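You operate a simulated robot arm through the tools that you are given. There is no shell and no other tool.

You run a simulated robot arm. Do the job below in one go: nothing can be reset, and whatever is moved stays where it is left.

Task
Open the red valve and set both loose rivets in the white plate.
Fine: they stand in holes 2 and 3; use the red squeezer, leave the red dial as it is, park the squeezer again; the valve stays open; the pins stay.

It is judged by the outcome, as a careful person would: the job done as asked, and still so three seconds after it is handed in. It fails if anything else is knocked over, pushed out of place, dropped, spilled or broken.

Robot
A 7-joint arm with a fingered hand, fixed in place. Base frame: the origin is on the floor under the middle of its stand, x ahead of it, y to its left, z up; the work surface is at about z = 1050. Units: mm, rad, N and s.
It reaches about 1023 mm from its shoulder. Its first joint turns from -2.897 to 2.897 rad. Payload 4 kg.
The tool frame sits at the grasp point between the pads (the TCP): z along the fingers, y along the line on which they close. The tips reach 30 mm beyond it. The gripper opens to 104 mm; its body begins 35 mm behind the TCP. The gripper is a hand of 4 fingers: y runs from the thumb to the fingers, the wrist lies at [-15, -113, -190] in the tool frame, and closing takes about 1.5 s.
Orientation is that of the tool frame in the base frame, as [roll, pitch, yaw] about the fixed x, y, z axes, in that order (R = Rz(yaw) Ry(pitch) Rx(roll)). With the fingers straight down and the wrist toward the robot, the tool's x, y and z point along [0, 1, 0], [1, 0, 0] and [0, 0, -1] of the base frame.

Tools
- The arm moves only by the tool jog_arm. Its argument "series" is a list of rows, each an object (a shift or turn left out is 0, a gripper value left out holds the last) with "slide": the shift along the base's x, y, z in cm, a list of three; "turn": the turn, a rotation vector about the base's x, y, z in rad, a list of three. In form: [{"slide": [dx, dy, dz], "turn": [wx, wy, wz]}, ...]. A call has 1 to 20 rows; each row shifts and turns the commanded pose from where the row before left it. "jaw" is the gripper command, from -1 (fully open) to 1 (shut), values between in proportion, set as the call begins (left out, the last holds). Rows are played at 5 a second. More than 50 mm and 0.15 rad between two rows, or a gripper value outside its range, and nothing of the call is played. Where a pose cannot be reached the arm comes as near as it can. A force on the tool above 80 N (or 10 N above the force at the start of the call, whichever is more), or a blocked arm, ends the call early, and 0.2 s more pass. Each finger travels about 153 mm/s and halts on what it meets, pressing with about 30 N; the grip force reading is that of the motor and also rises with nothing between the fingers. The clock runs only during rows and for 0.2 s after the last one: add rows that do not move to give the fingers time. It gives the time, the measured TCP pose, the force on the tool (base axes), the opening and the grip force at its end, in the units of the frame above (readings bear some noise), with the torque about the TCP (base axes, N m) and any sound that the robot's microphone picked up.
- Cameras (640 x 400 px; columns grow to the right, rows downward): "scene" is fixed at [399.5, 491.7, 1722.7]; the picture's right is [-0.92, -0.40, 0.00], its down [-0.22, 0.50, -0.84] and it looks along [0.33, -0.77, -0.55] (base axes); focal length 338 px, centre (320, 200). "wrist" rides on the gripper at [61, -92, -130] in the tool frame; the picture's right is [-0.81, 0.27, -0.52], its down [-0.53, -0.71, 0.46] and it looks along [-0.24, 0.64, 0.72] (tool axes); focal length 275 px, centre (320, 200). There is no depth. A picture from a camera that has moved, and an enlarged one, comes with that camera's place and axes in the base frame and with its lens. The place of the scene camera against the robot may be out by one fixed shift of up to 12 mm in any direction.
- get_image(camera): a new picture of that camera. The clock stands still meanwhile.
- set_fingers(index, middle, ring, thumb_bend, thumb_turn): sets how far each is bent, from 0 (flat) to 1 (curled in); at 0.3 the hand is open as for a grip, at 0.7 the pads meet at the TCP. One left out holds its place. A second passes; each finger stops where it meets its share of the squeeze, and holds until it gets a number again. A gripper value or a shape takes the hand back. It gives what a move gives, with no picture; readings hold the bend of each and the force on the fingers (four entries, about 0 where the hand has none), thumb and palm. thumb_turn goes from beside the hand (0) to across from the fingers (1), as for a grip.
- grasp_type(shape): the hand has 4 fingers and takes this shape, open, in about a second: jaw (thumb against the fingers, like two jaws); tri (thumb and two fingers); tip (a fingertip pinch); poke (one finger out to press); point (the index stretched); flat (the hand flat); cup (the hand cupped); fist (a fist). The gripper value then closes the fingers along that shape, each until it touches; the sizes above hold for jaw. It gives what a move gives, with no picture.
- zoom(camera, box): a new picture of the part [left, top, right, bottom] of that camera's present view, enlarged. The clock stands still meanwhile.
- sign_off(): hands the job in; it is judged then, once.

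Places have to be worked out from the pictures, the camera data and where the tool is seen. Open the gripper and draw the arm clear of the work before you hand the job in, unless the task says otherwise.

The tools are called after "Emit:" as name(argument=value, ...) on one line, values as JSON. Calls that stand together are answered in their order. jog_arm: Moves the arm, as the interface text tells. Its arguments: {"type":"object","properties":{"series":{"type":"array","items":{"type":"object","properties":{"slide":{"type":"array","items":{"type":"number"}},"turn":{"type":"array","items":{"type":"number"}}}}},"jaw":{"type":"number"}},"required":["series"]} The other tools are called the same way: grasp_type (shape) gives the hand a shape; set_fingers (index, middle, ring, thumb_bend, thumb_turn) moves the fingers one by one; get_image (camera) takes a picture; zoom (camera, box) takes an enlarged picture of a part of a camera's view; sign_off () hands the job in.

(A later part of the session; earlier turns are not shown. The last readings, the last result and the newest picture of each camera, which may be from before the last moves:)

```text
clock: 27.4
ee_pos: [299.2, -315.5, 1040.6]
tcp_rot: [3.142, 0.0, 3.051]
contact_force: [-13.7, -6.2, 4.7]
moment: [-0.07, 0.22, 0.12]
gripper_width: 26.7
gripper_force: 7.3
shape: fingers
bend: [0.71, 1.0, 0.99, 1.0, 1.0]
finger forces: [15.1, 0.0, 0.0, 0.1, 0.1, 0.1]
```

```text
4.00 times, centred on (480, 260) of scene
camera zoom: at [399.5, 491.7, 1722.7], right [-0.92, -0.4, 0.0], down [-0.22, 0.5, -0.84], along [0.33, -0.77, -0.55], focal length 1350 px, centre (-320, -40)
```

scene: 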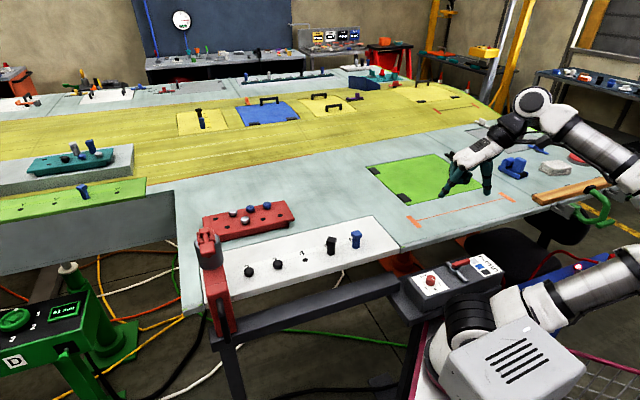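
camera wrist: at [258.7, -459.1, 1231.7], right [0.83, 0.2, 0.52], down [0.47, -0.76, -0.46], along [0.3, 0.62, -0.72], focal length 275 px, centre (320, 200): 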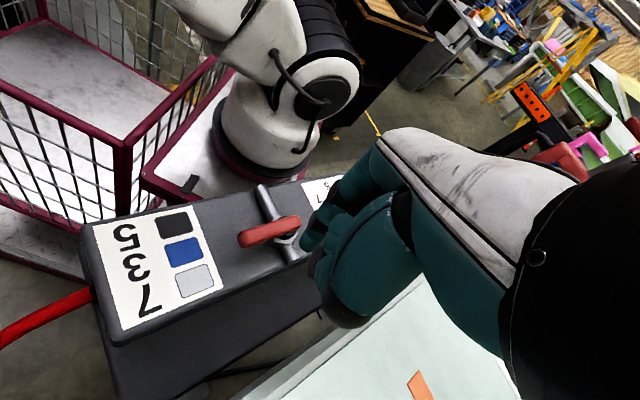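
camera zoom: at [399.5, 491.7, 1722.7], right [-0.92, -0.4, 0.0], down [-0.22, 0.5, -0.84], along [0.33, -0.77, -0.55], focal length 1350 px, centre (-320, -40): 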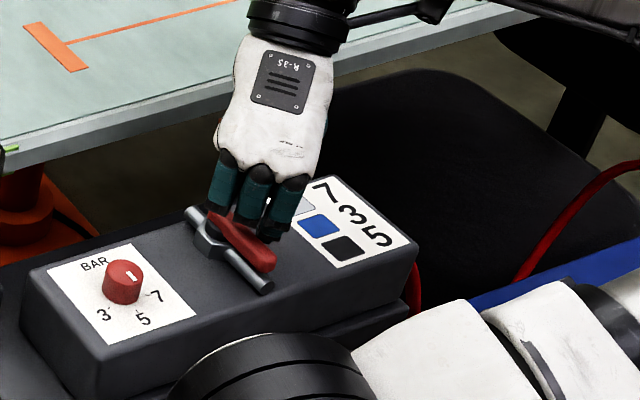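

The force rose to ~15 N at the stop and the lever lies along the pipe: the valve is open. I back off away from the lever, lift and look.

Emit:
jog_arm(series=[{"slide": [-0.6, -0.8, 0]}, {"slide": [-0.6, -0.8, 0]}, {"slide": [0, 0, 4]}, {"slide": [0, 0, 4]}, {"slide": [0, 0, 4]}, {"slide": [0, 0, 4]}, {"slide": [0, 0, 0]}])

Emit:
zoom(camera="scene", box=[400, 210, 560, 310])

Emit:
zoom(camera="wrist", box=[160, 120, 400, 320])

```text
clock: 29.0
ee_pos: [287.9, -332.3, 1201.0]
tcp_rot: [3.138, -0.001, 3.049]
contact_force: [-0.5, 0.3, -0.5]
moment: [0.0, -0.02, -0.01]
gripper_width: 31.2
gripper_force: 0.0
shape: fingers
bend: [0.7, 1.0, 0.99, 1.0, 1.0]
finger forces: [0.0, 0.0, 0.0, 0.0, 0.1, 0.0]
```

```text
4.00 times, centred on (480, 260) of scene
camera zoom: at [399.5, 491.7, 1722.7], right [-0.92, -0.4, 0.0], down [-0.22, 0.5, -0.84], along [0.33, -0.77, -0.55], focal length 1350 px, centre (-320, -40)
```

zoom: 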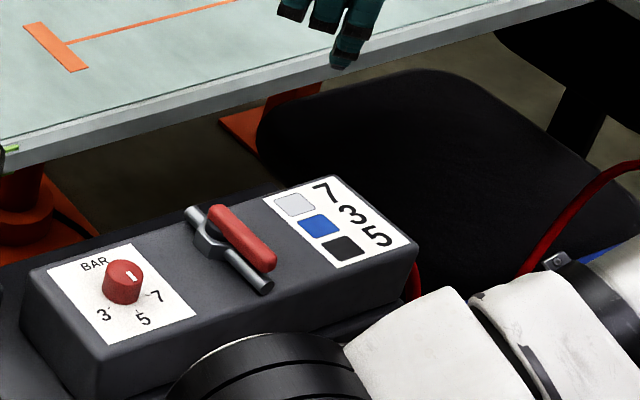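

```text
2.00 times, centred on (280, 220) of wrist
camera zoom: at [219.9, -416.4, 1331.4], right [0.83, 0.2, 0.52], down [0.47, -0.76, -0.46], along [0.3, 0.62, -0.72], focal length 551 px, centre (400, 160)
```

zoom: 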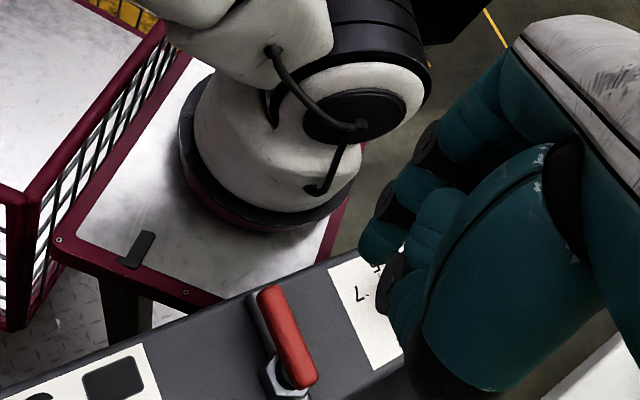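

The valve lever is now parallel to its pipe and the dial is untouched. I raise and travel over toward the squeezer, turning the hand (yaw≈2.36) so thumb and fingers can straddle the D-handle from above.

Emit:
jog_arm(jaw=-1, series=[{"slide": [0, 0, 4.5]}, {"slide": [0, 0, 4.5]}, {"slide": [3.1, 2.85, 0.1], "turn": [0, 0, -0.0534]}, {"slide": [3.1, 2.85, 0.1], "turn": [0, 0, -0.0534]}, {"slide": [3.1, 2.85, 0.1], "turn": [0, 0, -0.0534]}, {"slide": [3.1, 2.85, 0], "turn": [0, 0, -0.0534]}, {"slide": [3.1, 2.85, 0], "turn": [0, 0, -0.0534]}, {"slide": [3.1, 2.85, 0], "turn": [0, 0, -0.0534]}, {"slide": [3.1, 2.85, 0], "turn": [0, 0, -0.0534]}, {"slide": [3.1, 2.85, 0], "turn": [0, 0, -0.0534]}, {"slide": [3.1, 2.85, 0], "turn": [0, 0, -0.0534]}, {"slide": [3.1, 2.85, 0], "turn": [0, 0, -0.0534]}, {"slide": [3.1, 2.85, 0], "turn": [0, 0, -0.0534]}, {"slide": [3.1, 2.85, 0], "turn": [0, 0, -0.0534]}, {"slide": [3.1, 2.85, 0], "turn": [0, 0, -0.0534]}])

Emit:
get_image(camera="wrist")

Emit:
get_image(camera="scene")

```text
clock: 32.2
ee_pos: [691.1, 38.5, 1260.0]
tcp_rot: [3.139, 0.0, 2.355]
contact_force: [0.0, -0.3, 0.6]
moment: [0.02, -0.07, -0.03]
gripper_width: 95.8
gripper_force: 0.0
shape: jaw
bend: [0.32, 0.31, 0.3, 0.31, 0.98]
finger forces: [0.0, 0.0, 0.0, 0.1, 0.0, 0.0]
out of reach, approached as far as the arm can: row 2
```

```text
taken
camera wrist: at [584.3, 16.9, 1390.7], right [0.77, -0.38, 0.52], down [-0.13, -0.88, -0.46], along [0.63, 0.28, -0.72], focal length 275 px, centre (320, 200)
```

wrist: 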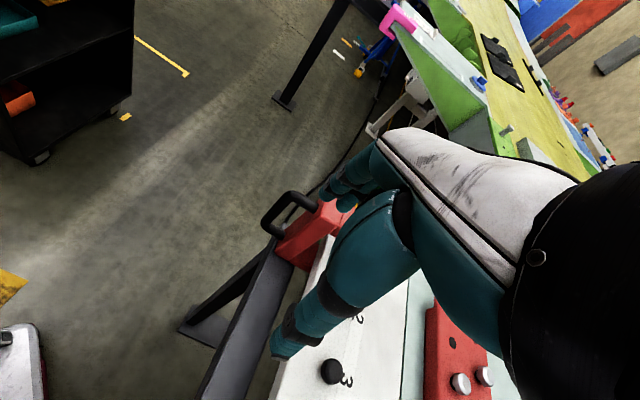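

```text
taken
```

scene: 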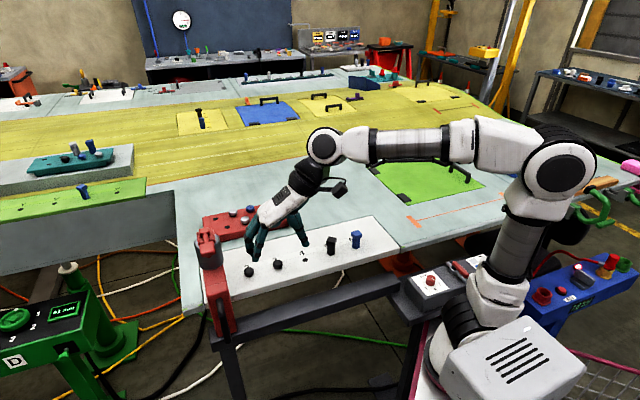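

The D-handle is visible left of the fingers. I enlarge it to triangulate.

Emit:
zoom(camera="wrist", box=[230, 160, 390, 280])

```text
3.33 times, centred on (310, 220) of wrist
camera zoom: at [584.3, 16.9, 1390.7], right [0.77, -0.38, 0.52], down [-0.13, -0.88, -0.46], along [0.63, 0.28, -0.72], focal length 918 px, centre (353, 133)
```

zoom: 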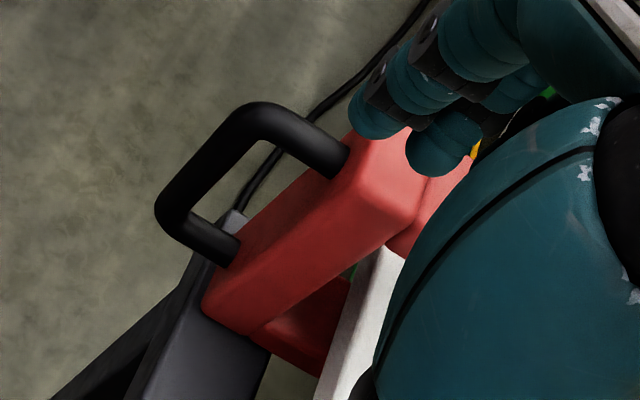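

Triangulation of the handle is ill-conditioned from these positions, so I move sideways for a view with a good baseline, and enlarge the scene view as well.

Emit:
jog_arm(series=[{"slide": [2.0, -2.6, 1]}, {"slide": [2.0, -2.6, 1]}, {"slide": [2.0, -2.6, 1]}, {"slide": [0, 0, 0]}])

Emit:
get_image(camera="wrist")

Emit:
zoom(camera="wrist", box=[150, 80, 350, 240])

Emit:
zoom(camera="scene", box=[185, 225, 265, 355])

```text
clock: 33.2
ee_pos: [750.9, -39.4, 1289.0]
tcp_rot: [3.14, 0.002, 2.357]
contact_force: [0.3, 0.2, -0.2]
moment: [0.0, -0.01, -0.02]
gripper_width: 95.7
gripper_force: 0.0
shape: jaw
bend: [0.32, 0.31, 0.3, 0.31, 0.98]
finger forces: [0.0, 0.0, 0.0, 0.0, 0.1, 0.1]
```

```text
taken
camera wrist: at [644.0, -60.0, 1420.8], right [0.77, -0.38, 0.52], down [-0.13, -0.88, -0.46], along [0.63, 0.28, -0.72], focal length 275 px, centre (320, 200)
```

wrist: 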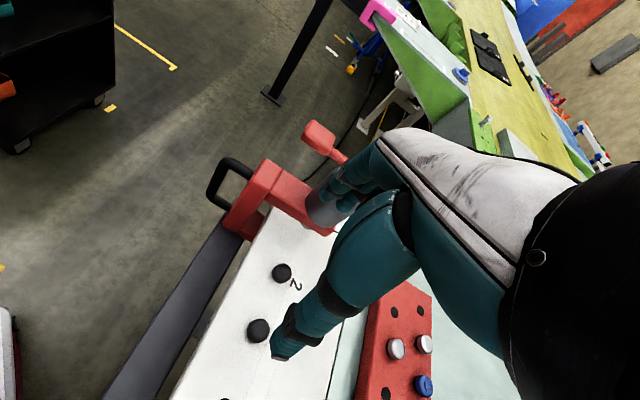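

```text
2.50 times, centred on (250, 160) of wrist
camera zoom: at [644.0, -60.0, 1420.8], right [0.77, -0.38, 0.52], down [-0.13, -0.88, -0.46], along [0.63, 0.28, -0.72], focal length 688 px, centre (495, 300)
```

zoom: 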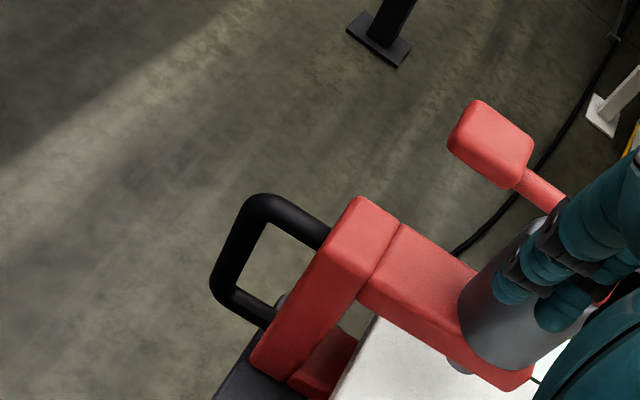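

```text
3.08 times, centred on (225, 290) of scene
camera zoom: at [399.5, 491.7, 1722.7], right [-0.92, -0.4, 0.0], down [-0.22, 0.5, -0.84], along [0.33, -0.77, -0.55], focal length 1038 px, centre (612, -77)
```

zoom: 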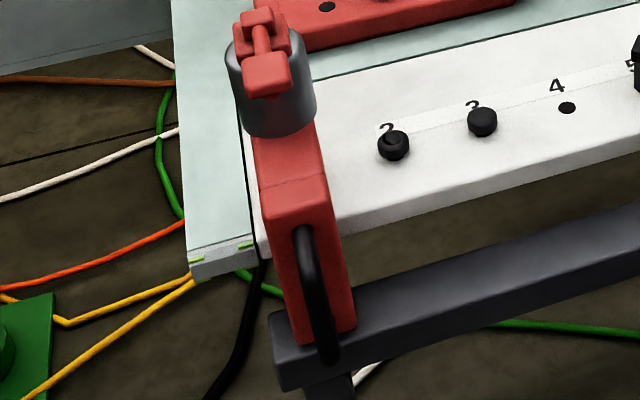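

Handle bar ≈[789,140] z 1022–1105, block ≈50 mm wide centred there, paddle ≈[845,90,1231]. I plan to slide the squeezer by pushing its block from the side with the straight fingers, hand at yaw≈0.79; I raise, turn, and go to the far (park) side of the squeezer at safe height.

Emit:
jog_arm(series=[{"slide": [0, 0, 4.5]}, {"slide": [1.28, 1.74, 0.3], "turn": [0, 0, -0.131]}, {"slide": [1.28, 1.74, 0.3], "turn": [0, 0, -0.131]}, {"slide": [1.28, 1.74, 0], "turn": [0, 0, -0.131]}, {"slide": [1.28, 1.74, 0], "turn": [0, 0, -0.131]}, {"slide": [1.28, 1.74, 0], "turn": [0, 0, -0.131]}, {"slide": [1.28, 1.74, 0], "turn": [0, 0, -0.131]}, {"slide": [1.28, 1.74, 0], "turn": [0, 0, -0.131]}, {"slide": [1.28, 1.74, 0], "turn": [0, 0, -0.131]}, {"slide": [1.28, 1.74, 0], "turn": [0, 0, -0.131]}, {"slide": [1.28, 1.74, 0], "turn": [0, 0, -0.131]}, {"slide": [1.28, 1.74, 0], "turn": [0, 0, -0.131]}, {"slide": [1.28, 1.74, 0], "turn": [0, 0, -0.131]}, {"slide": [0, 0, 0]}])

Emit:
set_fingers(index=0.7, middle=0.7, ring=0.7, thumb_bend=1.0, thumb_turn=1.0)

Emit:
get_image(camera="wrist")

Emit:
get_image(camera="scene")

```text
clock: 36.2
ee_pos: [901.3, 168.3, 1336.4]
tcp_rot: [3.14, 0.002, 0.782]
contact_force: [0.4, 0.4, 0.6]
moment: [-0.01, -0.03, -0.01]
gripper_width: 95.8
gripper_force: 0.0
shape: jaw
bend: [0.32, 0.31, 0.3, 0.31, 0.98]
finger forces: [0.0, 0.0, 0.0, 0.0, 0.1, 0.0]
out of reach, approached as far as the arm can: row 13
```

```text
clock: 37.2
ee_pos: [901.4, 167.2, 1337.7]
tcp_rot: [3.141, -0.001, 0.783]
contact_force: [0.6, -0.3, -0.2]
moment: [-0.01, 0.0, -0.03]
gripper_width: 5.0
gripper_force: 0.0
shape: fingers
bend: [0.57, 0.7, 0.7, 0.87, 1.0]
finger forces: [0.0, 0.0, 0.0, 0.0, 0.1, 0.0]
```

```text
taken
camera wrist: at [880.4, 276.8, 1467.6], right [-0.38, -0.77, 0.52], down [-0.88, 0.13, -0.46], along [0.28, -0.63, -0.72], focal length 275 px, centre (320, 200)
```

wrist: 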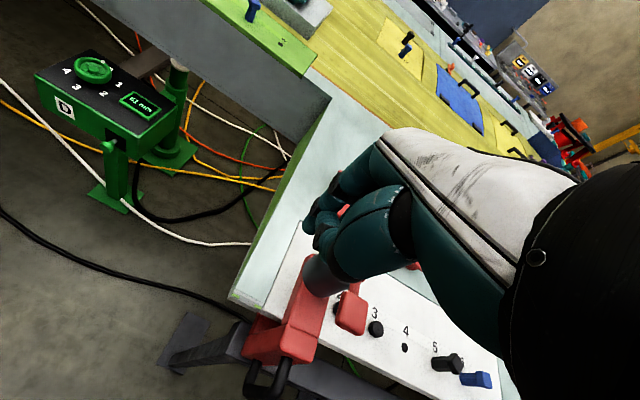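

```text
taken
```

scene: 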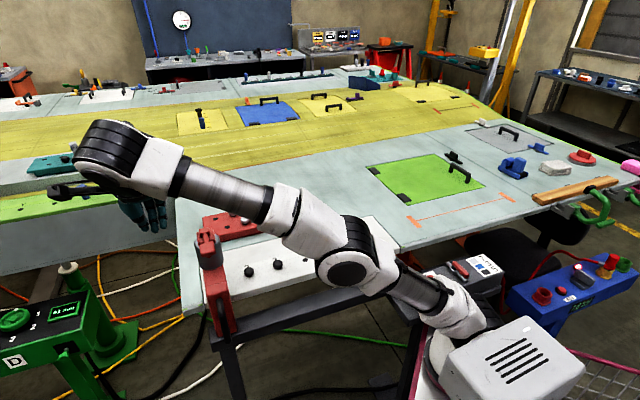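

The arm reached the park side with slight reach margin. I re-fold the thumb so index is straight too, and enlarge the wrist view of the squeezer from this side.

Emit:
set_fingers(index=0.3, thumb_bend=1.0)

Emit:
set_fingers(index=0.7)

Emit:
zoom(camera="wrist", box=[180, 160, 440, 400])

Emit:
zoom(camera="scene", box=[60, 130, 300, 350])

```text
clock: 38.2
ee_pos: [901.8, 167.5, 1337.1]
tcp_rot: [-3.141, -0.001, 0.784]
contact_force: [-0.3, 0.0, 0.1]
moment: [0.0, 0.01, -0.02]
gripper_width: 26.1
gripper_force: 0.0
shape: fingers
bend: [0.29, 0.7, 0.7, 0.97, 1.0]
finger forces: [0.0, 0.1, 0.1, 0.1, 0.0, 0.0]
```

```text
clock: 39.2
ee_pos: [901.8, 166.9, 1336.7]
tcp_rot: [-3.142, 0.002, 0.785]
contact_force: [-0.5, -0.1, 0.6]
moment: [0.02, 0.0, 0.04]
gripper_width: 19.5
gripper_force: 0.0
shape: fingers
bend: [0.39, 0.7, 0.7, 0.97, 1.0]
finger forces: [0.0, 0.0, 0.0, 0.1, 0.1, 0.0]
```

```text
1.67 times, centred on (310, 280) of wrist
camera zoom: at [880.3, 276.9, 1467.6], right [-0.38, -0.77, 0.52], down [-0.88, 0.13, -0.46], along [0.28, -0.63, -0.72], focal length 459 px, centre (337, 67)
```

zoom: 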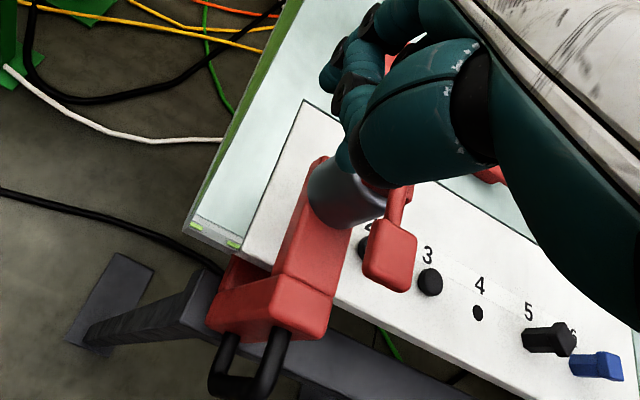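

```text
1.82 times, centred on (180, 240) of scene
camera zoom: at [399.5, 491.7, 1722.7], right [-0.92, -0.4, 0.0], down [-0.22, 0.5, -0.84], along [0.33, -0.77, -0.55], focal length 614 px, centre (574, 127)
```

zoom: 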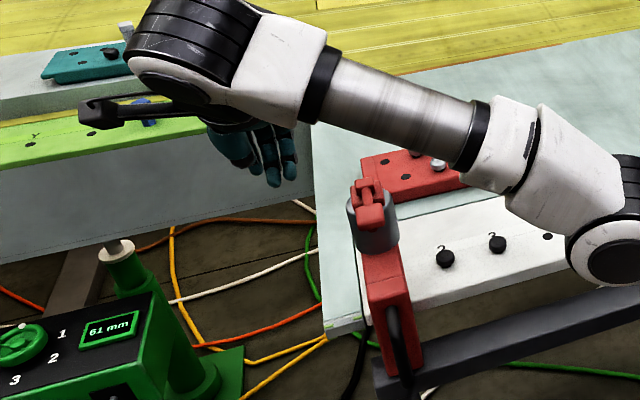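

Index was blocked by the thumb; I go through the poke shape and then straighten the ring finger so three fingers point straight down.

Emit:
grasp_type(shape="poke")

Emit:
set_fingers(ring=0.7)

Emit:
zoom(camera="wrist", box=[180, 160, 440, 400])

Emit:
zoom(camera="scene", box=[60, 130, 220, 270])

```text
clock: 40.1
ee_pos: [900.8, 168.1, 1337.0]
tcp_rot: [-3.14, 0.002, 0.784]
contact_force: [0.2, -0.4, 0.1]
moment: [0.0, 0.01, 0.02]
gripper_width: 0.0
gripper_force: 0.0
shape: poke
bend: [0.7, 0.7, 0.99, 1.0, 1.0]
finger forces: [0.0, 0.0, 0.0, 0.0, 0.0, 0.0]
```

```text
clock: 41.1
ee_pos: [900.7, 166.9, 1336.5]
tcp_rot: [3.141, 0.002, 0.784]
contact_force: [0.6, 0.5, 0.9]
moment: [0.0, -0.03, -0.03]
gripper_width: 29.6
gripper_force: 0.1
shape: fingers
bend: [0.7, 0.7, 0.7, 1.0, 1.0]
finger forces: [0.0, 0.1, 0.0, 0.0, 0.0, 0.0]
```

```text
1.67 times, centred on (310, 280) of wrist
camera zoom: at [880.4, 276.9, 1467.6], right [-0.38, -0.77, 0.52], down [-0.88, 0.13, -0.46], along [0.28, -0.63, -0.72], focal length 459 px, centre (337, 67)
```

zoom: 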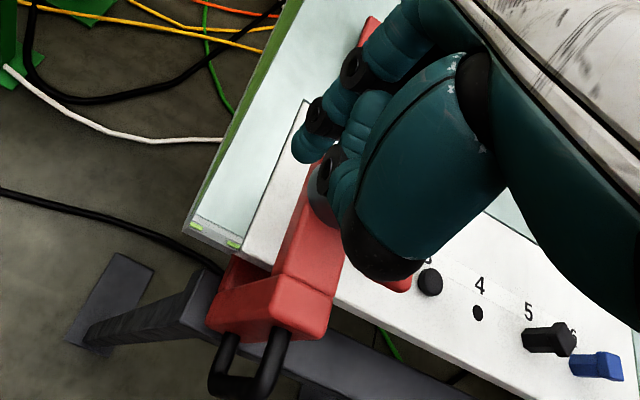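

```text
2.86 times, centred on (140, 200) of scene
camera zoom: at [399.5, 491.7, 1722.7], right [-0.92, -0.4, 0.0], down [-0.22, 0.5, -0.84], along [0.33, -0.77, -0.55], focal length 964 px, centre (834, 200)
```

zoom: 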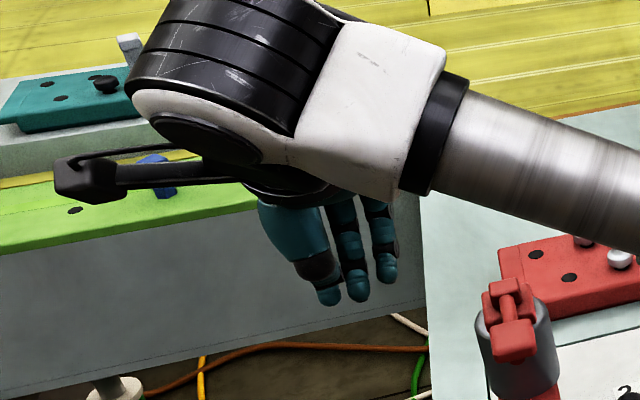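

Three fingers now point straight down. I descend beside the squeezer on its park side (about 20 mm clear of the block), stopping at z≈1155 to check clearance.

Emit:
jog_arm(series=[{"slide": [-0.3, 0.3, -4.5]}, {"slide": [-0.3, 0.3, -4.5]}, {"slide": [0, 0, -4.5]}, {"slide": [0, 0, -4.5]}, {"slide": [0, 0, 0]}])

Emit:
get_image(camera="wrist")

Emit:
get_image(camera="scene")

```text
clock: 42.3
ee_pos: [895.7, 173.3, 1156.8]
tcp_rot: [-3.14, 0.002, 0.785]
contact_force: [-0.9, -1.4, -0.4]
moment: [0.01, -0.03, -0.02]
gripper_width: 29.7
gripper_force: 0.0
shape: fingers
bend: [0.7, 0.7, 0.7, 1.0, 1.0]
finger forces: [0.0, 0.1, 0.0, 0.1, 0.0, 0.1]
```

```text
taken
camera wrist: at [874.6, 282.9, 1287.7], right [-0.38, -0.77, 0.52], down [-0.88, 0.13, -0.46], along [0.28, -0.63, -0.72], focal length 275 px, centre (320, 200)
```

wrist: 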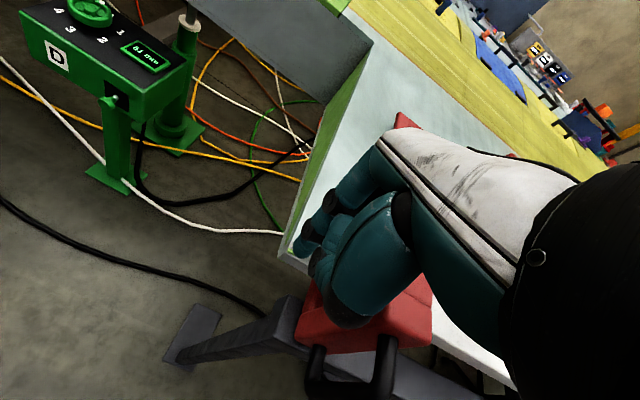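

```text
taken
```

scene: 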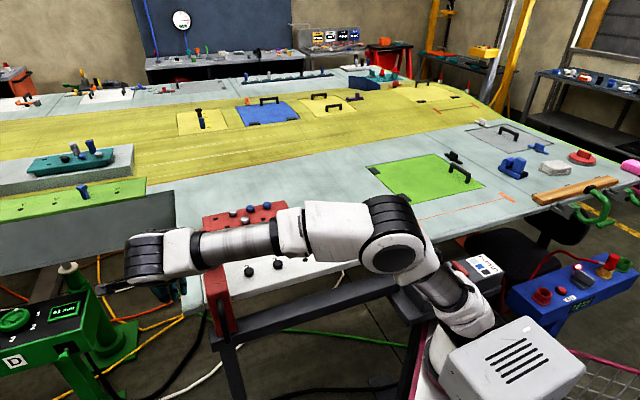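

Clear of the block. I lower to z≈1105 so the straight fingers flank the block's side, then push gently toward hole 2 in small steps.

Emit:
jog_arm(series=[{"slide": [0, 0, -2.6]}, {"slide": [0, 0, -2.6]}, {"slide": [-0.5, -0.5, 0]}, {"slide": [-0.5, -0.5, 0]}, {"slide": [-0.4, -0.4, 0]}, {"slide": [0, 0, 0]}])

Emit:
get_image(camera="wrist")

Emit:
zoom(camera="scene", box=[120, 200, 320, 360])

```text
clock: 43.7
ee_pos: [881.8, 159.8, 1104.2]
tcp_rot: [-3.141, 0.0, 0.784]
contact_force: [-0.4, 0.3, 0.8]
moment: [-0.01, 0.03, 0.01]
gripper_width: 29.8
gripper_force: 0.0
shape: fingers
bend: [0.7, 0.7, 0.7, 1.0, 1.0]
finger forces: [0.1, 0.0, 0.0, 0.0, 0.0, 0.0]
```

```text
taken
camera wrist: at [859.9, 269.0, 1235.4], right [-0.38, -0.77, 0.52], down [-0.88, 0.13, -0.46], along [0.28, -0.63, -0.72], focal length 275 px, centre (320, 200)
```

wrist: 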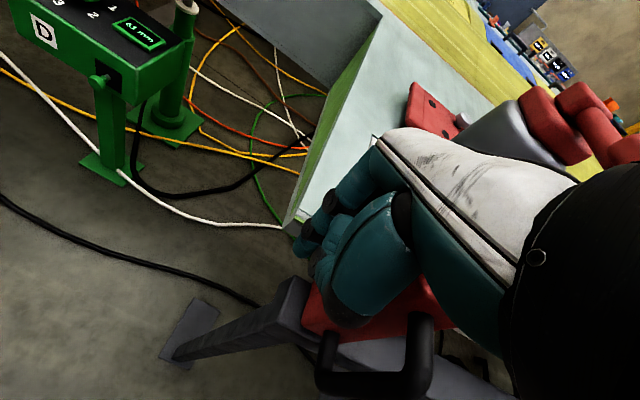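

```text
2.50 times, centred on (220, 280) of scene
camera zoom: at [399.5, 491.7, 1722.7], right [-0.92, -0.4, 0.0], down [-0.22, 0.5, -0.84], along [0.33, -0.77, -0.55], focal length 844 px, centre (570, 0)
```

zoom: 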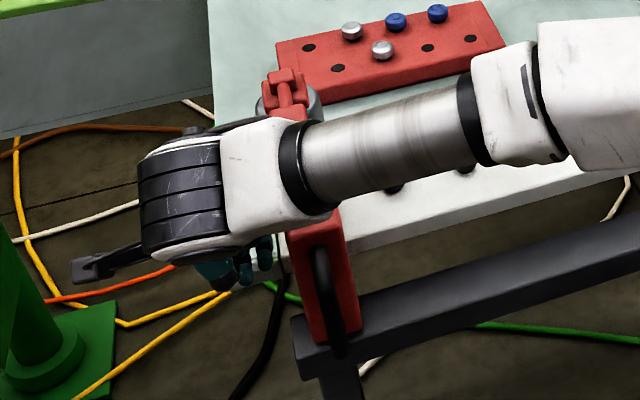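

No contact yet; about 15–20 mm gap remains. I continue pushing toward −m slowly.

Emit:
jog_arm(series=[{"slide": [-0.4, -0.4, 0]}, {"slide": [-0.4, -0.4, 0]}, {"slide": [-0.4, -0.4, 0]}, {"slide": [-0.4, -0.4, 0]}, {"slide": [0, 0, 0]}])

Emit:
zoom(camera="scene", box=[120, 200, 320, 360])

```text
clock: 44.9
ee_pos: [864.3, 143.9, 1105.0]
tcp_rot: [3.141, -0.001, 0.782]
contact_force: [1.1, 2.1, -0.1]
moment: [-0.05, 0.0, 0.05]
gripper_width: 29.8
gripper_force: 1.5
shape: fingers
bend: [0.7, 0.7, 0.7, 1.0, 1.0]
finger forces: [0.0, 0.1, 2.4, 0.0, 0.0, 0.1]
```

```text
2.50 times, centred on (220, 280) of scene
camera zoom: at [399.5, 491.7, 1722.7], right [-0.92, -0.4, 0.0], down [-0.22, 0.5, -0.84], along [0.33, -0.77, -0.55], focal length 844 px, centre (570, 0)
```

zoom: 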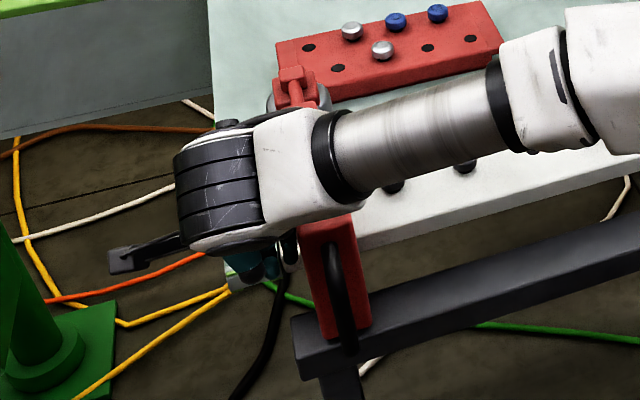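

It slides freely along the rail (~2 N, moved ~7 mm). I push it about 70 mm further toward hole 2.

Emit:
jog_arm(series=[{"slide": [-0.4, -0.4, 0]}, {"slide": [-0.5, -0.5, 0]}, {"slide": [-0.5, -0.5, 0]}, {"slide": [-0.5, -0.5, 0]}, {"slide": [-0.5, -0.5, 0]}, {"slide": [-0.5, -0.5, 0]}, {"slide": [-0.5, -0.5, 0]}, {"slide": [-0.5, -0.5, 0]}, {"slide": [-0.5, -0.5, 0]}, {"slide": [-0.3, -0.3, 0]}, {"slide": [-0.2, -0.2, 0]}, {"slide": [0, 0, 0]}])

Emit:
get_image(camera="wrist")

Emit:
zoom(camera="scene", box=[140, 200, 380, 360])

```text
clock: 47.5
ee_pos: [815.7, 94.5, 1104.9]
tcp_rot: [3.141, -0.001, 0.783]
contact_force: [0.2, 0.3, -0.1]
moment: [-0.03, 0.01, 0.0]
gripper_width: 29.7
gripper_force: 0.0
shape: fingers
bend: [0.7, 0.7, 0.7, 1.0, 1.0]
finger forces: [0.1, 0.0, 0.1, 0.0, 0.0, 0.1]
```

```text
taken
camera wrist: at [794.6, 204.0, 1235.2], right [-0.38, -0.77, 0.52], down [-0.88, 0.13, -0.46], along [0.28, -0.63, -0.72], focal length 275 px, centre (320, 200)
```

wrist: 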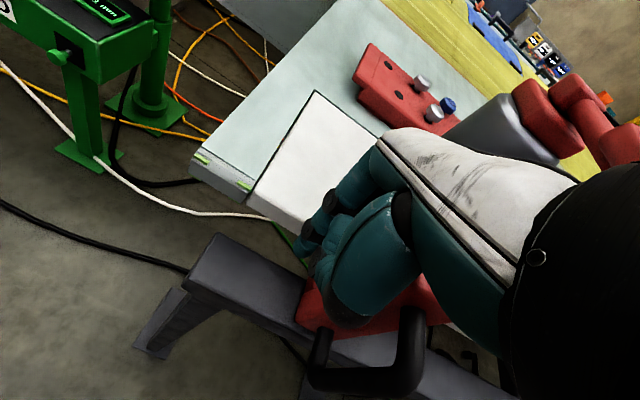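

```text
2.50 times, centred on (260, 280) of scene
camera zoom: at [399.5, 491.7, 1722.7], right [-0.92, -0.4, 0.0], down [-0.22, 0.5, -0.84], along [0.33, -0.77, -0.55], focal length 844 px, centre (470, 0)
```

zoom: 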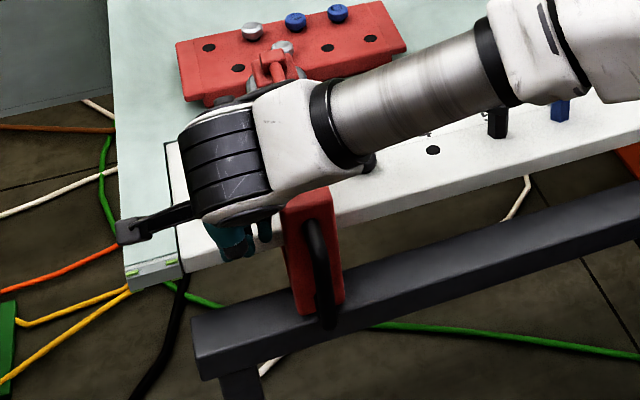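

The squeezer moved along and is now near hole 2. I back the fingers off, lift, and look where the plunger stands relative to rivet 2.

Emit:
jog_arm(series=[{"slide": [0.9, 0.9, 0]}, {"slide": [0.9, 0.9, 0]}, {"slide": [0, 0, 4.5]}, {"slide": [0, 0, 4.5]}, {"slide": [0, 0, 4.5]}, {"slide": [0, 0, 4.5]}, {"slide": [0, 0, 4.5]}, {"slide": [0, 0, 0]}])

Emit:
get_image(camera="wrist")

Emit:
get_image(camera="scene")

```text
clock: 49.3
ee_pos: [834.3, 114.3, 1329.3]
tcp_rot: [-3.14, -0.001, 0.783]
contact_force: [-0.2, -0.7, -0.7]
moment: [-0.02, 0.03, -0.02]
gripper_width: 29.8
gripper_force: 0.1
shape: fingers
bend: [0.7, 0.7, 0.7, 1.0, 1.0]
finger forces: [0.1, 0.1, 0.1, 0.0, 0.1, 0.0]
```

```text
taken
camera wrist: at [812.9, 222.4, 1460.8], right [-0.38, -0.77, 0.52], down [-0.88, 0.13, -0.46], along [0.28, -0.63, -0.72], focal length 275 px, centre (320, 200)
```

wrist: 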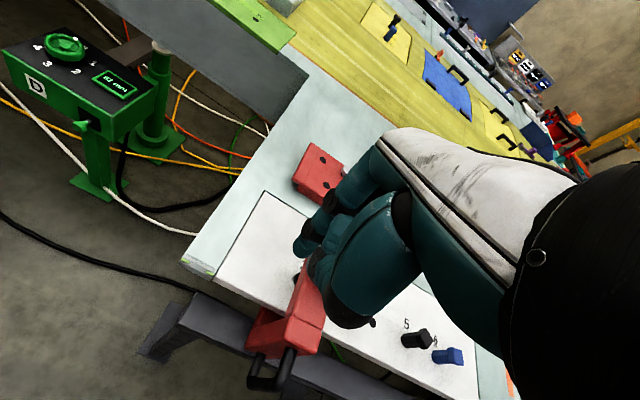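

```text
taken
```

scene: 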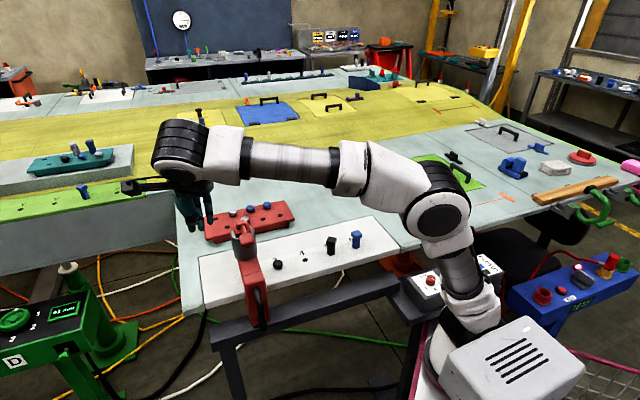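

Emit:
zoom(camera="scene", box=[195, 210, 315, 340])

Emit:
zoom(camera="wrist", box=[200, 180, 400, 400])

```text
3.08 times, centred on (255, 275) of scene
camera zoom: at [399.5, 491.7, 1722.7], right [-0.92, -0.4, 0.0], down [-0.22, 0.5, -0.84], along [0.33, -0.77, -0.55], focal length 1038 px, centre (520, -31)
```

zoom: 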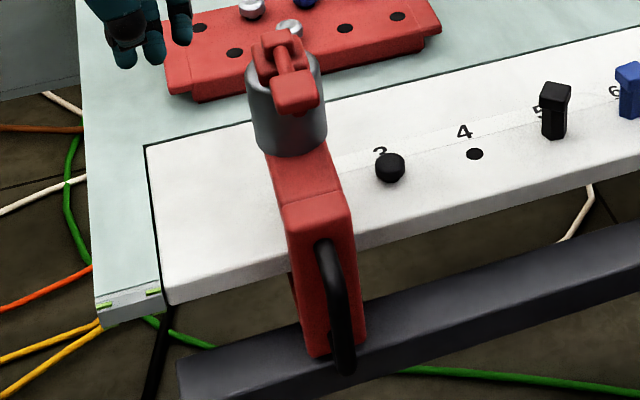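

```text
1.82 times, centred on (300, 290) of wrist
camera zoom: at [812.9, 222.4, 1460.8], right [-0.38, -0.77, 0.52], down [-0.88, 0.13, -0.46], along [0.28, -0.63, -0.72], focal length 500 px, centre (356, 36)
```

zoom: 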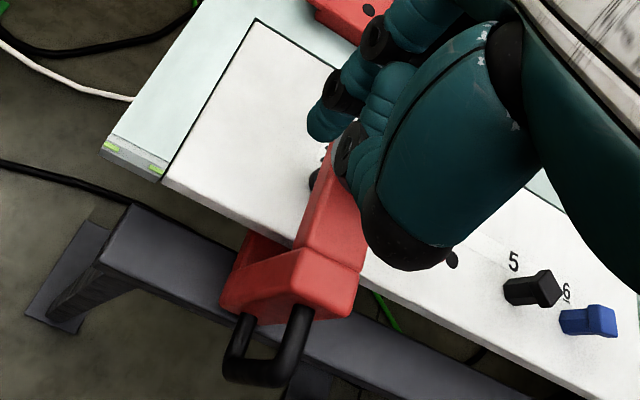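

The scene view shows the squeezer about over hole 2 (cylinder axis within a few mm of rivet 2's position). For a precise check I swing the hand to the hole-4 side and look at plunger and rivet directly with the wrist camera.

Emit:
jog_arm(series=[{"slide": [-1.2, -1.78, 0.3], "turn": [0, 0, 0.131]}, {"slide": [-1.2, -1.78, 0.3], "turn": [0, 0, 0.131]}, {"slide": [-1.2, -1.78, 0.3], "turn": [0, 0, 0.131]}, {"slide": [-1.2, -1.78, 0], "turn": [0, 0, 0.131]}, {"slide": [-1.2, -1.78, 0], "turn": [0, 0, 0.131]}, {"slide": [-1.2, -1.78, 0], "turn": [0, 0, 0.131]}, {"slide": [-1.2, -1.78, 0], "turn": [0, 0, 0.131]}, {"slide": [-1.2, -1.78, 0], "turn": [0, 0, 0.131]}, {"slide": [-1.2, -1.78, 0], "turn": [0, 0, 0.131]}, {"slide": [-1.2, -1.78, -1], "turn": [0, 0, 0.131]}, {"slide": [-1.2, -1.78, -1], "turn": [0, 0, 0.131]}, {"slide": [-1.2, -1.78, -1], "turn": [0, 0, 0.131]}, {"slide": [0, 0, 0]}])

Emit:
get_image(camera="wrist")

```text
clock: 52.1
ee_pos: [688.9, -101.0, 1308.7]
tcp_rot: [3.139, 0.0, 2.358]
contact_force: [0.1, -0.3, -0.5]
moment: [0.0, 0.04, -0.04]
gripper_width: 29.8
gripper_force: 0.1
shape: fingers
bend: [0.7, 0.7, 0.7, 1.0, 1.0]
finger forces: [0.0, 0.0, 0.0, 0.1, 0.0, 0.0]
```

```text
taken
camera wrist: at [582.0, -121.8, 1439.0], right [0.77, -0.38, 0.52], down [-0.13, -0.88, -0.46], along [0.63, 0.29, -0.72], focal length 275 px, centre (320, 200)
```

wrist: 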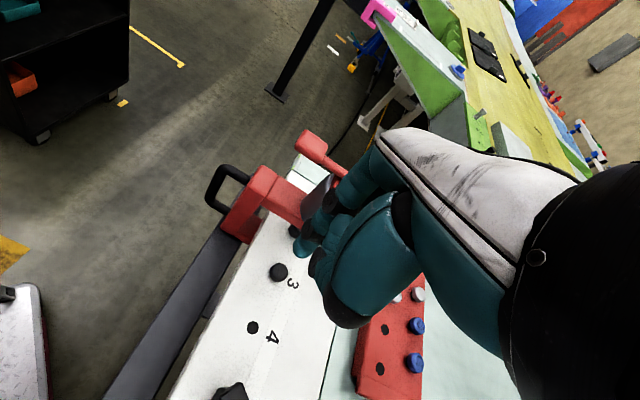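

Rivet 2 is just visible beneath the arm. I shift the hand to the right/back so the fingers don't hide the plunger, and enlarge.

Emit:
jog_arm(series=[{"slide": [3.5, -3, 0]}, {"slide": [3.0, -3, 0]}, {"slide": [0, 0, 0]}])

Emit:
zoom(camera="wrist", box=[170, 90, 350, 260])

```text
clock: 52.9
ee_pos: [755.6, -160.6, 1307.6]
tcp_rot: [3.14, -0.001, 2.356]
contact_force: [-0.8, -0.3, 0.9]
moment: [-0.01, -0.01, -0.01]
gripper_width: 29.2
gripper_force: 0.1
shape: fingers
bend: [0.7, 0.7, 0.7, 1.0, 1.0]
finger forces: [0.0, 0.0, 0.0, 0.1, 0.0, 0.0]
```

```text
2.35 times, centred on (260, 175) of wrist
camera zoom: at [648.0, -181.8, 1438.5], right [0.77, -0.38, 0.52], down [-0.13, -0.88, -0.46], along [0.63, 0.28, -0.72], focal length 648 px, centre (461, 259)
```

zoom: 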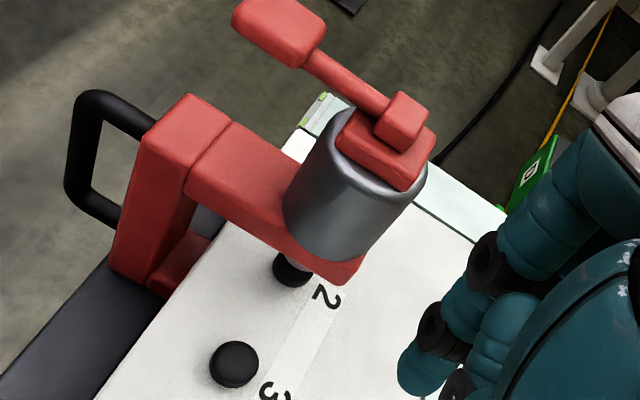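

This view confirms rivet 2 lies right under the plunger in the cross direction. For the along-rail direction the scene camera is more sensitive, so I enlarge the cylinder there.

Emit:
zoom(camera="scene", box=[220, 205, 280, 265])

Emit:
zoom(camera="wrist", box=[220, 150, 300, 220])

```text
6.67 times, centred on (250, 235) of scene
camera zoom: at [399.5, 491.7, 1722.7], right [-0.92, -0.4, 0.0], down [-0.22, 0.5, -0.84], along [0.33, -0.77, -0.55], focal length 2250 px, centre (787, -33)
```

zoom: 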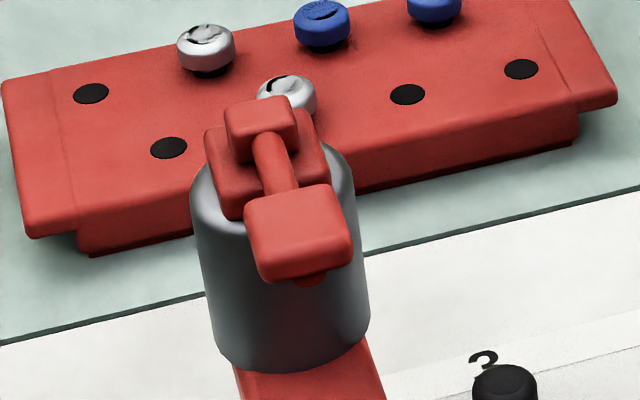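

```text
5.71 times, centred on (260, 185) of wrist
camera zoom: at [648.0, -181.8, 1438.5], right [0.77, -0.38, 0.52], down [-0.13, -0.88, -0.46], along [0.63, 0.28, -0.72], focal length 1573 px, centre (663, 286)
```

zoom: 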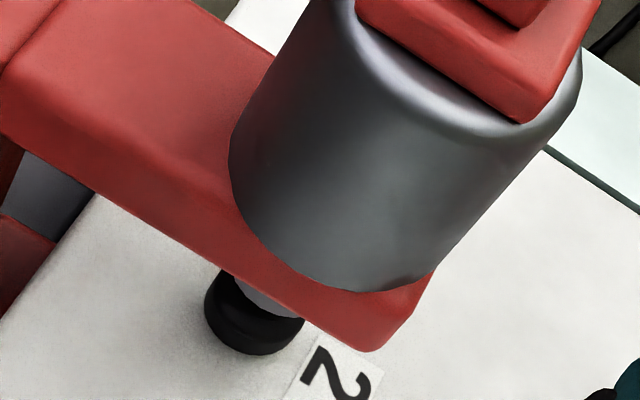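

The cylinder axis is within ~1–2 mm of rivet 2 along the rail and well centred across it. The paddle is now at ≈[785,29,1230]; I switch to poke and move above the paddle.

Emit:
grasp_type(shape="poke")

Emit:
jog_arm(series=[{"slide": [0, 0, 2]}, {"slide": [0.4, 3.8, 0]}, {"slide": [0.4, 3.8, 0]}, {"slide": [0.4, 3.8, 0]}, {"slide": [0.4, 3.8, 0]}, {"slide": [0.4, 3.8, -1.5]}, {"slide": [0, 0, -1.5]}, {"slide": [0, 0, 0]}])

Emit:
get_image(camera="wrist")

Emit:
zoom(camera="scene", box=[180, 160, 320, 280])

```text
clock: 53.8
ee_pos: [754.5, -160.1, 1307.8]
tcp_rot: [-3.141, -0.002, 2.356]
contact_force: [0.3, 0.2, -0.3]
moment: [0.01, 0.01, -0.01]
gripper_width: 0.0
gripper_force: 0.0
shape: poke
bend: [0.7, 0.7, 0.99, 1.0, 1.0]
finger forces: [0.0, 0.1, 0.0, 0.0, 0.0, 0.0]
```

```text
clock: 55.6
ee_pos: [774.8, 30.5, 1298.7]
tcp_rot: [3.139, 0.001, 2.356]
contact_force: [-0.4, -0.2, -0.1]
moment: [-0.01, -0.01, -0.01]
gripper_width: 0.0
gripper_force: 0.2
shape: poke
bend: [0.7, 0.7, 0.99, 1.0, 1.0]
finger forces: [0.0, 0.0, 0.0, 0.1, 0.0, 0.0]
```

```text
taken
camera wrist: at [666.6, 9.4, 1429.4], right [0.77, -0.38, 0.52], down [-0.13, -0.88, -0.46], along [0.63, 0.28, -0.72], focal length 275 px, centre (320, 200)
```

wrist: 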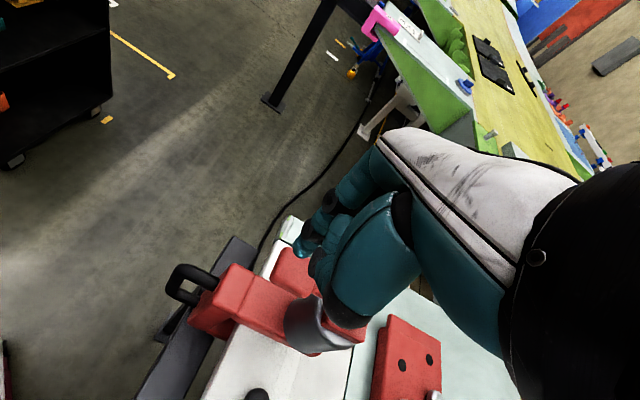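

```text
3.33 times, centred on (250, 220) of scene
camera zoom: at [399.5, 491.7, 1722.7], right [-0.92, -0.4, 0.0], down [-0.22, 0.5, -0.84], along [0.33, -0.77, -0.55], focal length 1125 px, centre (553, 133)
```

zoom: 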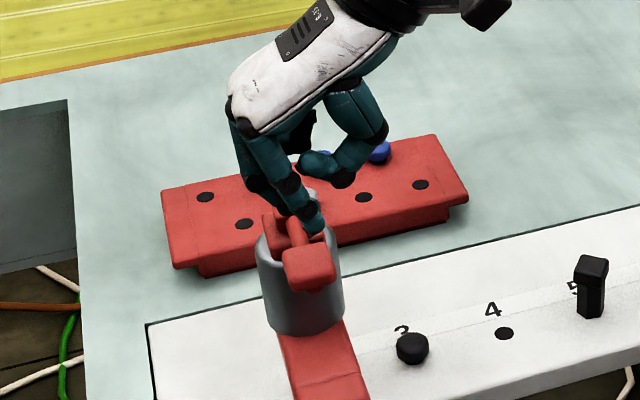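

The two fingertips are right above the paddle. I lower until contact, in small steps, watching the force.

Emit:
jog_arm(series=[{"slide": [0, 0, -1]}, {"slide": [0, 0, -1]}, {"slide": [0, 0, -0.5]}, {"slide": [0, 0, -0.4]}, {"slide": [0, 0, -0.4]}, {"slide": [0, 0, 0]}])

Emit:
zoom(camera="scene", box=[200, 180, 300, 280])

```text
clock: 57.0
ee_pos: [774.6, 29.6, 1265.0]
tcp_rot: [3.14, 0.0, 2.358]
contact_force: [0.2, 1.6, 2.5]
moment: [-0.03, -0.02, 0.05]
gripper_width: 0.2
gripper_force: 0.1
shape: poke
bend: [0.7, 0.7, 0.99, 1.0, 1.0]
finger forces: [0.1, 2.8, 0.0, 0.0, 0.1, 0.0]
```

```text
4.00 times, centred on (250, 230) of scene
camera zoom: at [399.5, 491.7, 1722.7], right [-0.92, -0.4, 0.0], down [-0.22, 0.5, -0.84], along [0.33, -0.77, -0.55], focal length 1350 px, centre (600, 80)
```

zoom: 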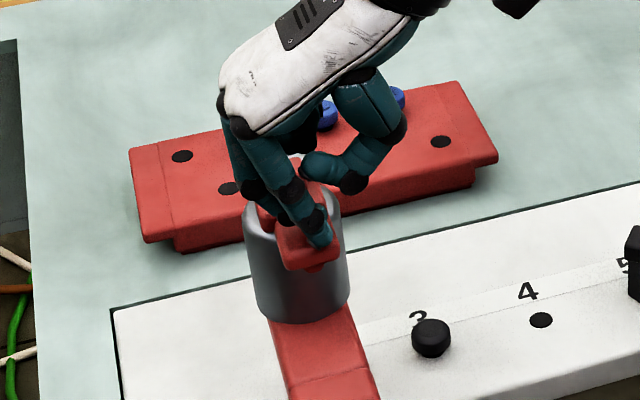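

Light contact (2.8 N) on the paddle. I press down further in 3–4 mm steps.

Emit:
jog_arm(series=[{"slide": [0, 0, -0.4]}, {"slide": [0, 0, -0.4]}, {"slide": [0, 0, -0.4]}, {"slide": [0, 0, 0]}])

Emit:
zoom(camera="scene", box=[200, 180, 300, 280])

```text
clock: 58.0
ee_pos: [775.3, 29.8, 1253.3]
tcp_rot: [3.141, 0.0, 2.357]
contact_force: [-2.5, 2.8, 4.6]
moment: [0.05, 0.02, -0.01]
gripper_width: 0.1
gripper_force: 0.0
shape: poke
bend: [0.7, 0.7, 0.99, 1.0, 1.0]
finger forces: [0.0, 5.7, 0.1, 0.0, 0.1, 0.0]
```

```text
4.00 times, centred on (250, 230) of scene
camera zoom: at [399.5, 491.7, 1722.7], right [-0.92, -0.4, 0.0], down [-0.22, 0.5, -0.84], along [0.33, -0.77, -0.55], focal length 1350 px, centre (600, 80)
```

zoom: 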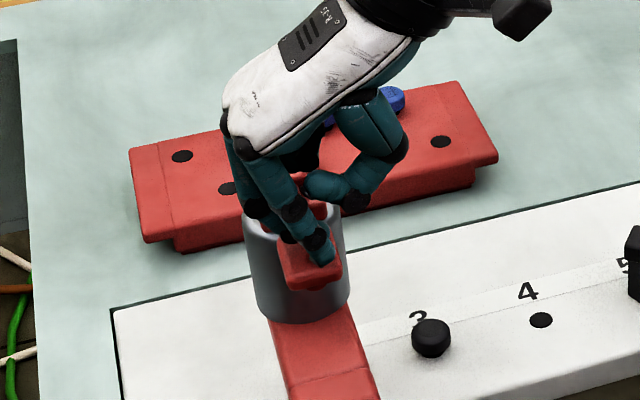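

The lever yields softly (~6 N), no sound yet. I press on.

Emit:
jog_arm(series=[{"slide": [0, 0, -0.4]}, {"slide": [0, 0, -0.4]}, {"slide": [0, 0, -0.3]}, {"slide": [0, 0, 0]}])

Emit:
zoom(camera="scene", box=[200, 180, 300, 280])

```text
clock: 59.0
ee_pos: [775.0, 30.0, 1242.6]
tcp_rot: [3.141, 0.0, 2.356]
contact_force: [1.1, 0.1, 9.0]
moment: [-0.07, -0.12, -0.01]
gripper_width: 0.0
gripper_force: 0.1
shape: poke
bend: [0.7, 0.7, 0.99, 1.0, 1.0]
finger forces: [0.0, 8.0, 0.0, 0.0, 0.0, 0.1]
```

```text
4.00 times, centred on (250, 230) of scene
camera zoom: at [399.5, 491.7, 1722.7], right [-0.92, -0.4, 0.0], down [-0.22, 0.5, -0.84], along [0.33, -0.77, -0.55], focal length 1350 px, centre (600, 80)
```

zoom: 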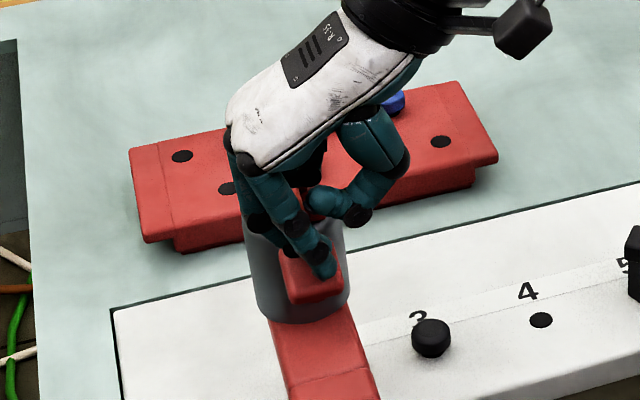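

Paddle has gone down ~23 mm with 9 N. I continue until the trigger reaches its stop or makes a sound.

Emit:
jog_arm(series=[{"slide": [0, 0, -0.3]}, {"slide": [0, 0, -0.3]}, {"slide": [0, 0, -0.3]}, {"slide": [0, 0, 0]}])

Emit:
zoom(camera="scene", box=[200, 180, 300, 280])

```text
clock: 60.0
ee_pos: [773.8, 32.2, 1235.3]
tcp_rot: [3.138, -0.002, 2.358]
contact_force: [-2.5, 18.5, 32.1]
moment: [-0.06, -0.03, 0.01]
gripper_width: 0.2
gripper_force: 0.1
shape: poke
bend: [0.7, 0.7, 0.99, 1.0, 1.0]
finger forces: [0.0, 35.9, 0.0, 0.0, 0.1, 0.0]
```

```text
4.00 times, centred on (250, 230) of scene
camera zoom: at [399.5, 491.7, 1722.7], right [-0.92, -0.4, 0.0], down [-0.22, 0.5, -0.84], along [0.33, -0.77, -0.55], focal length 1350 px, centre (600, 80)
```

zoom: 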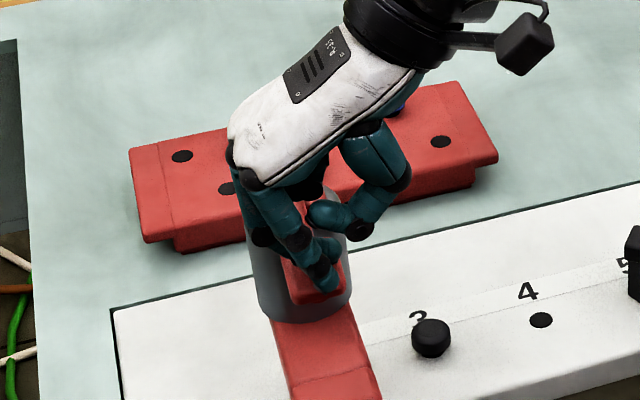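

The force jumped to ~36 N: the lever is at its end of travel. I look whether the plunger has come down on the rivet.

Emit:
get_image(camera="wrist")

Emit:
zoom(camera="wrist", box=[180, 220, 380, 400])

```text
taken
camera wrist: at [665.2, 10.8, 1365.6], right [0.77, -0.38, 0.52], down [-0.12, -0.88, -0.46], along [0.63, 0.29, -0.72], focal length 275 px, centre (320, 200)
```

wrist: 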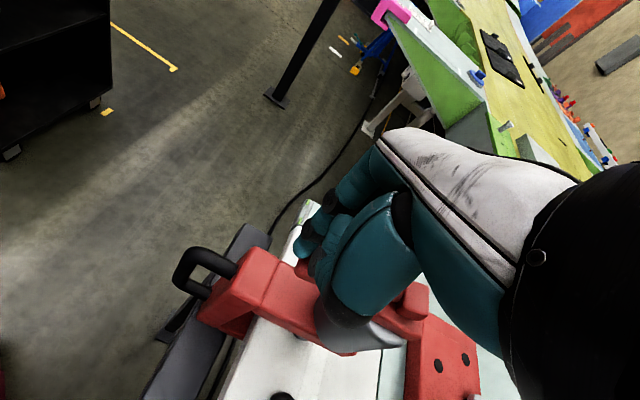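

```text
2.22 times, centred on (280, 310) of wrist
camera zoom: at [665.2, 10.8, 1365.6], right [0.77, -0.38, 0.52], down [-0.12, -0.88, -0.46], along [0.63, 0.29, -0.72], focal length 612 px, centre (409, -44)
```

zoom: 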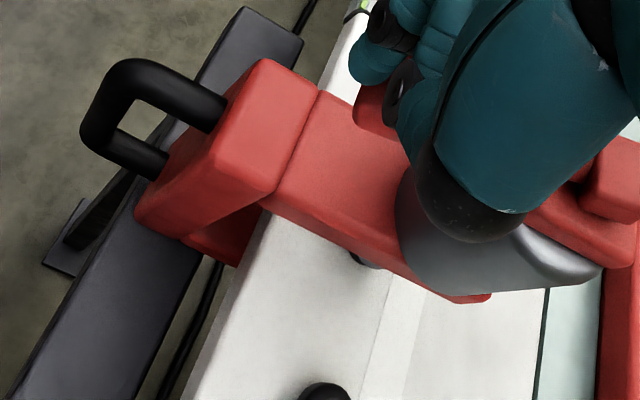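

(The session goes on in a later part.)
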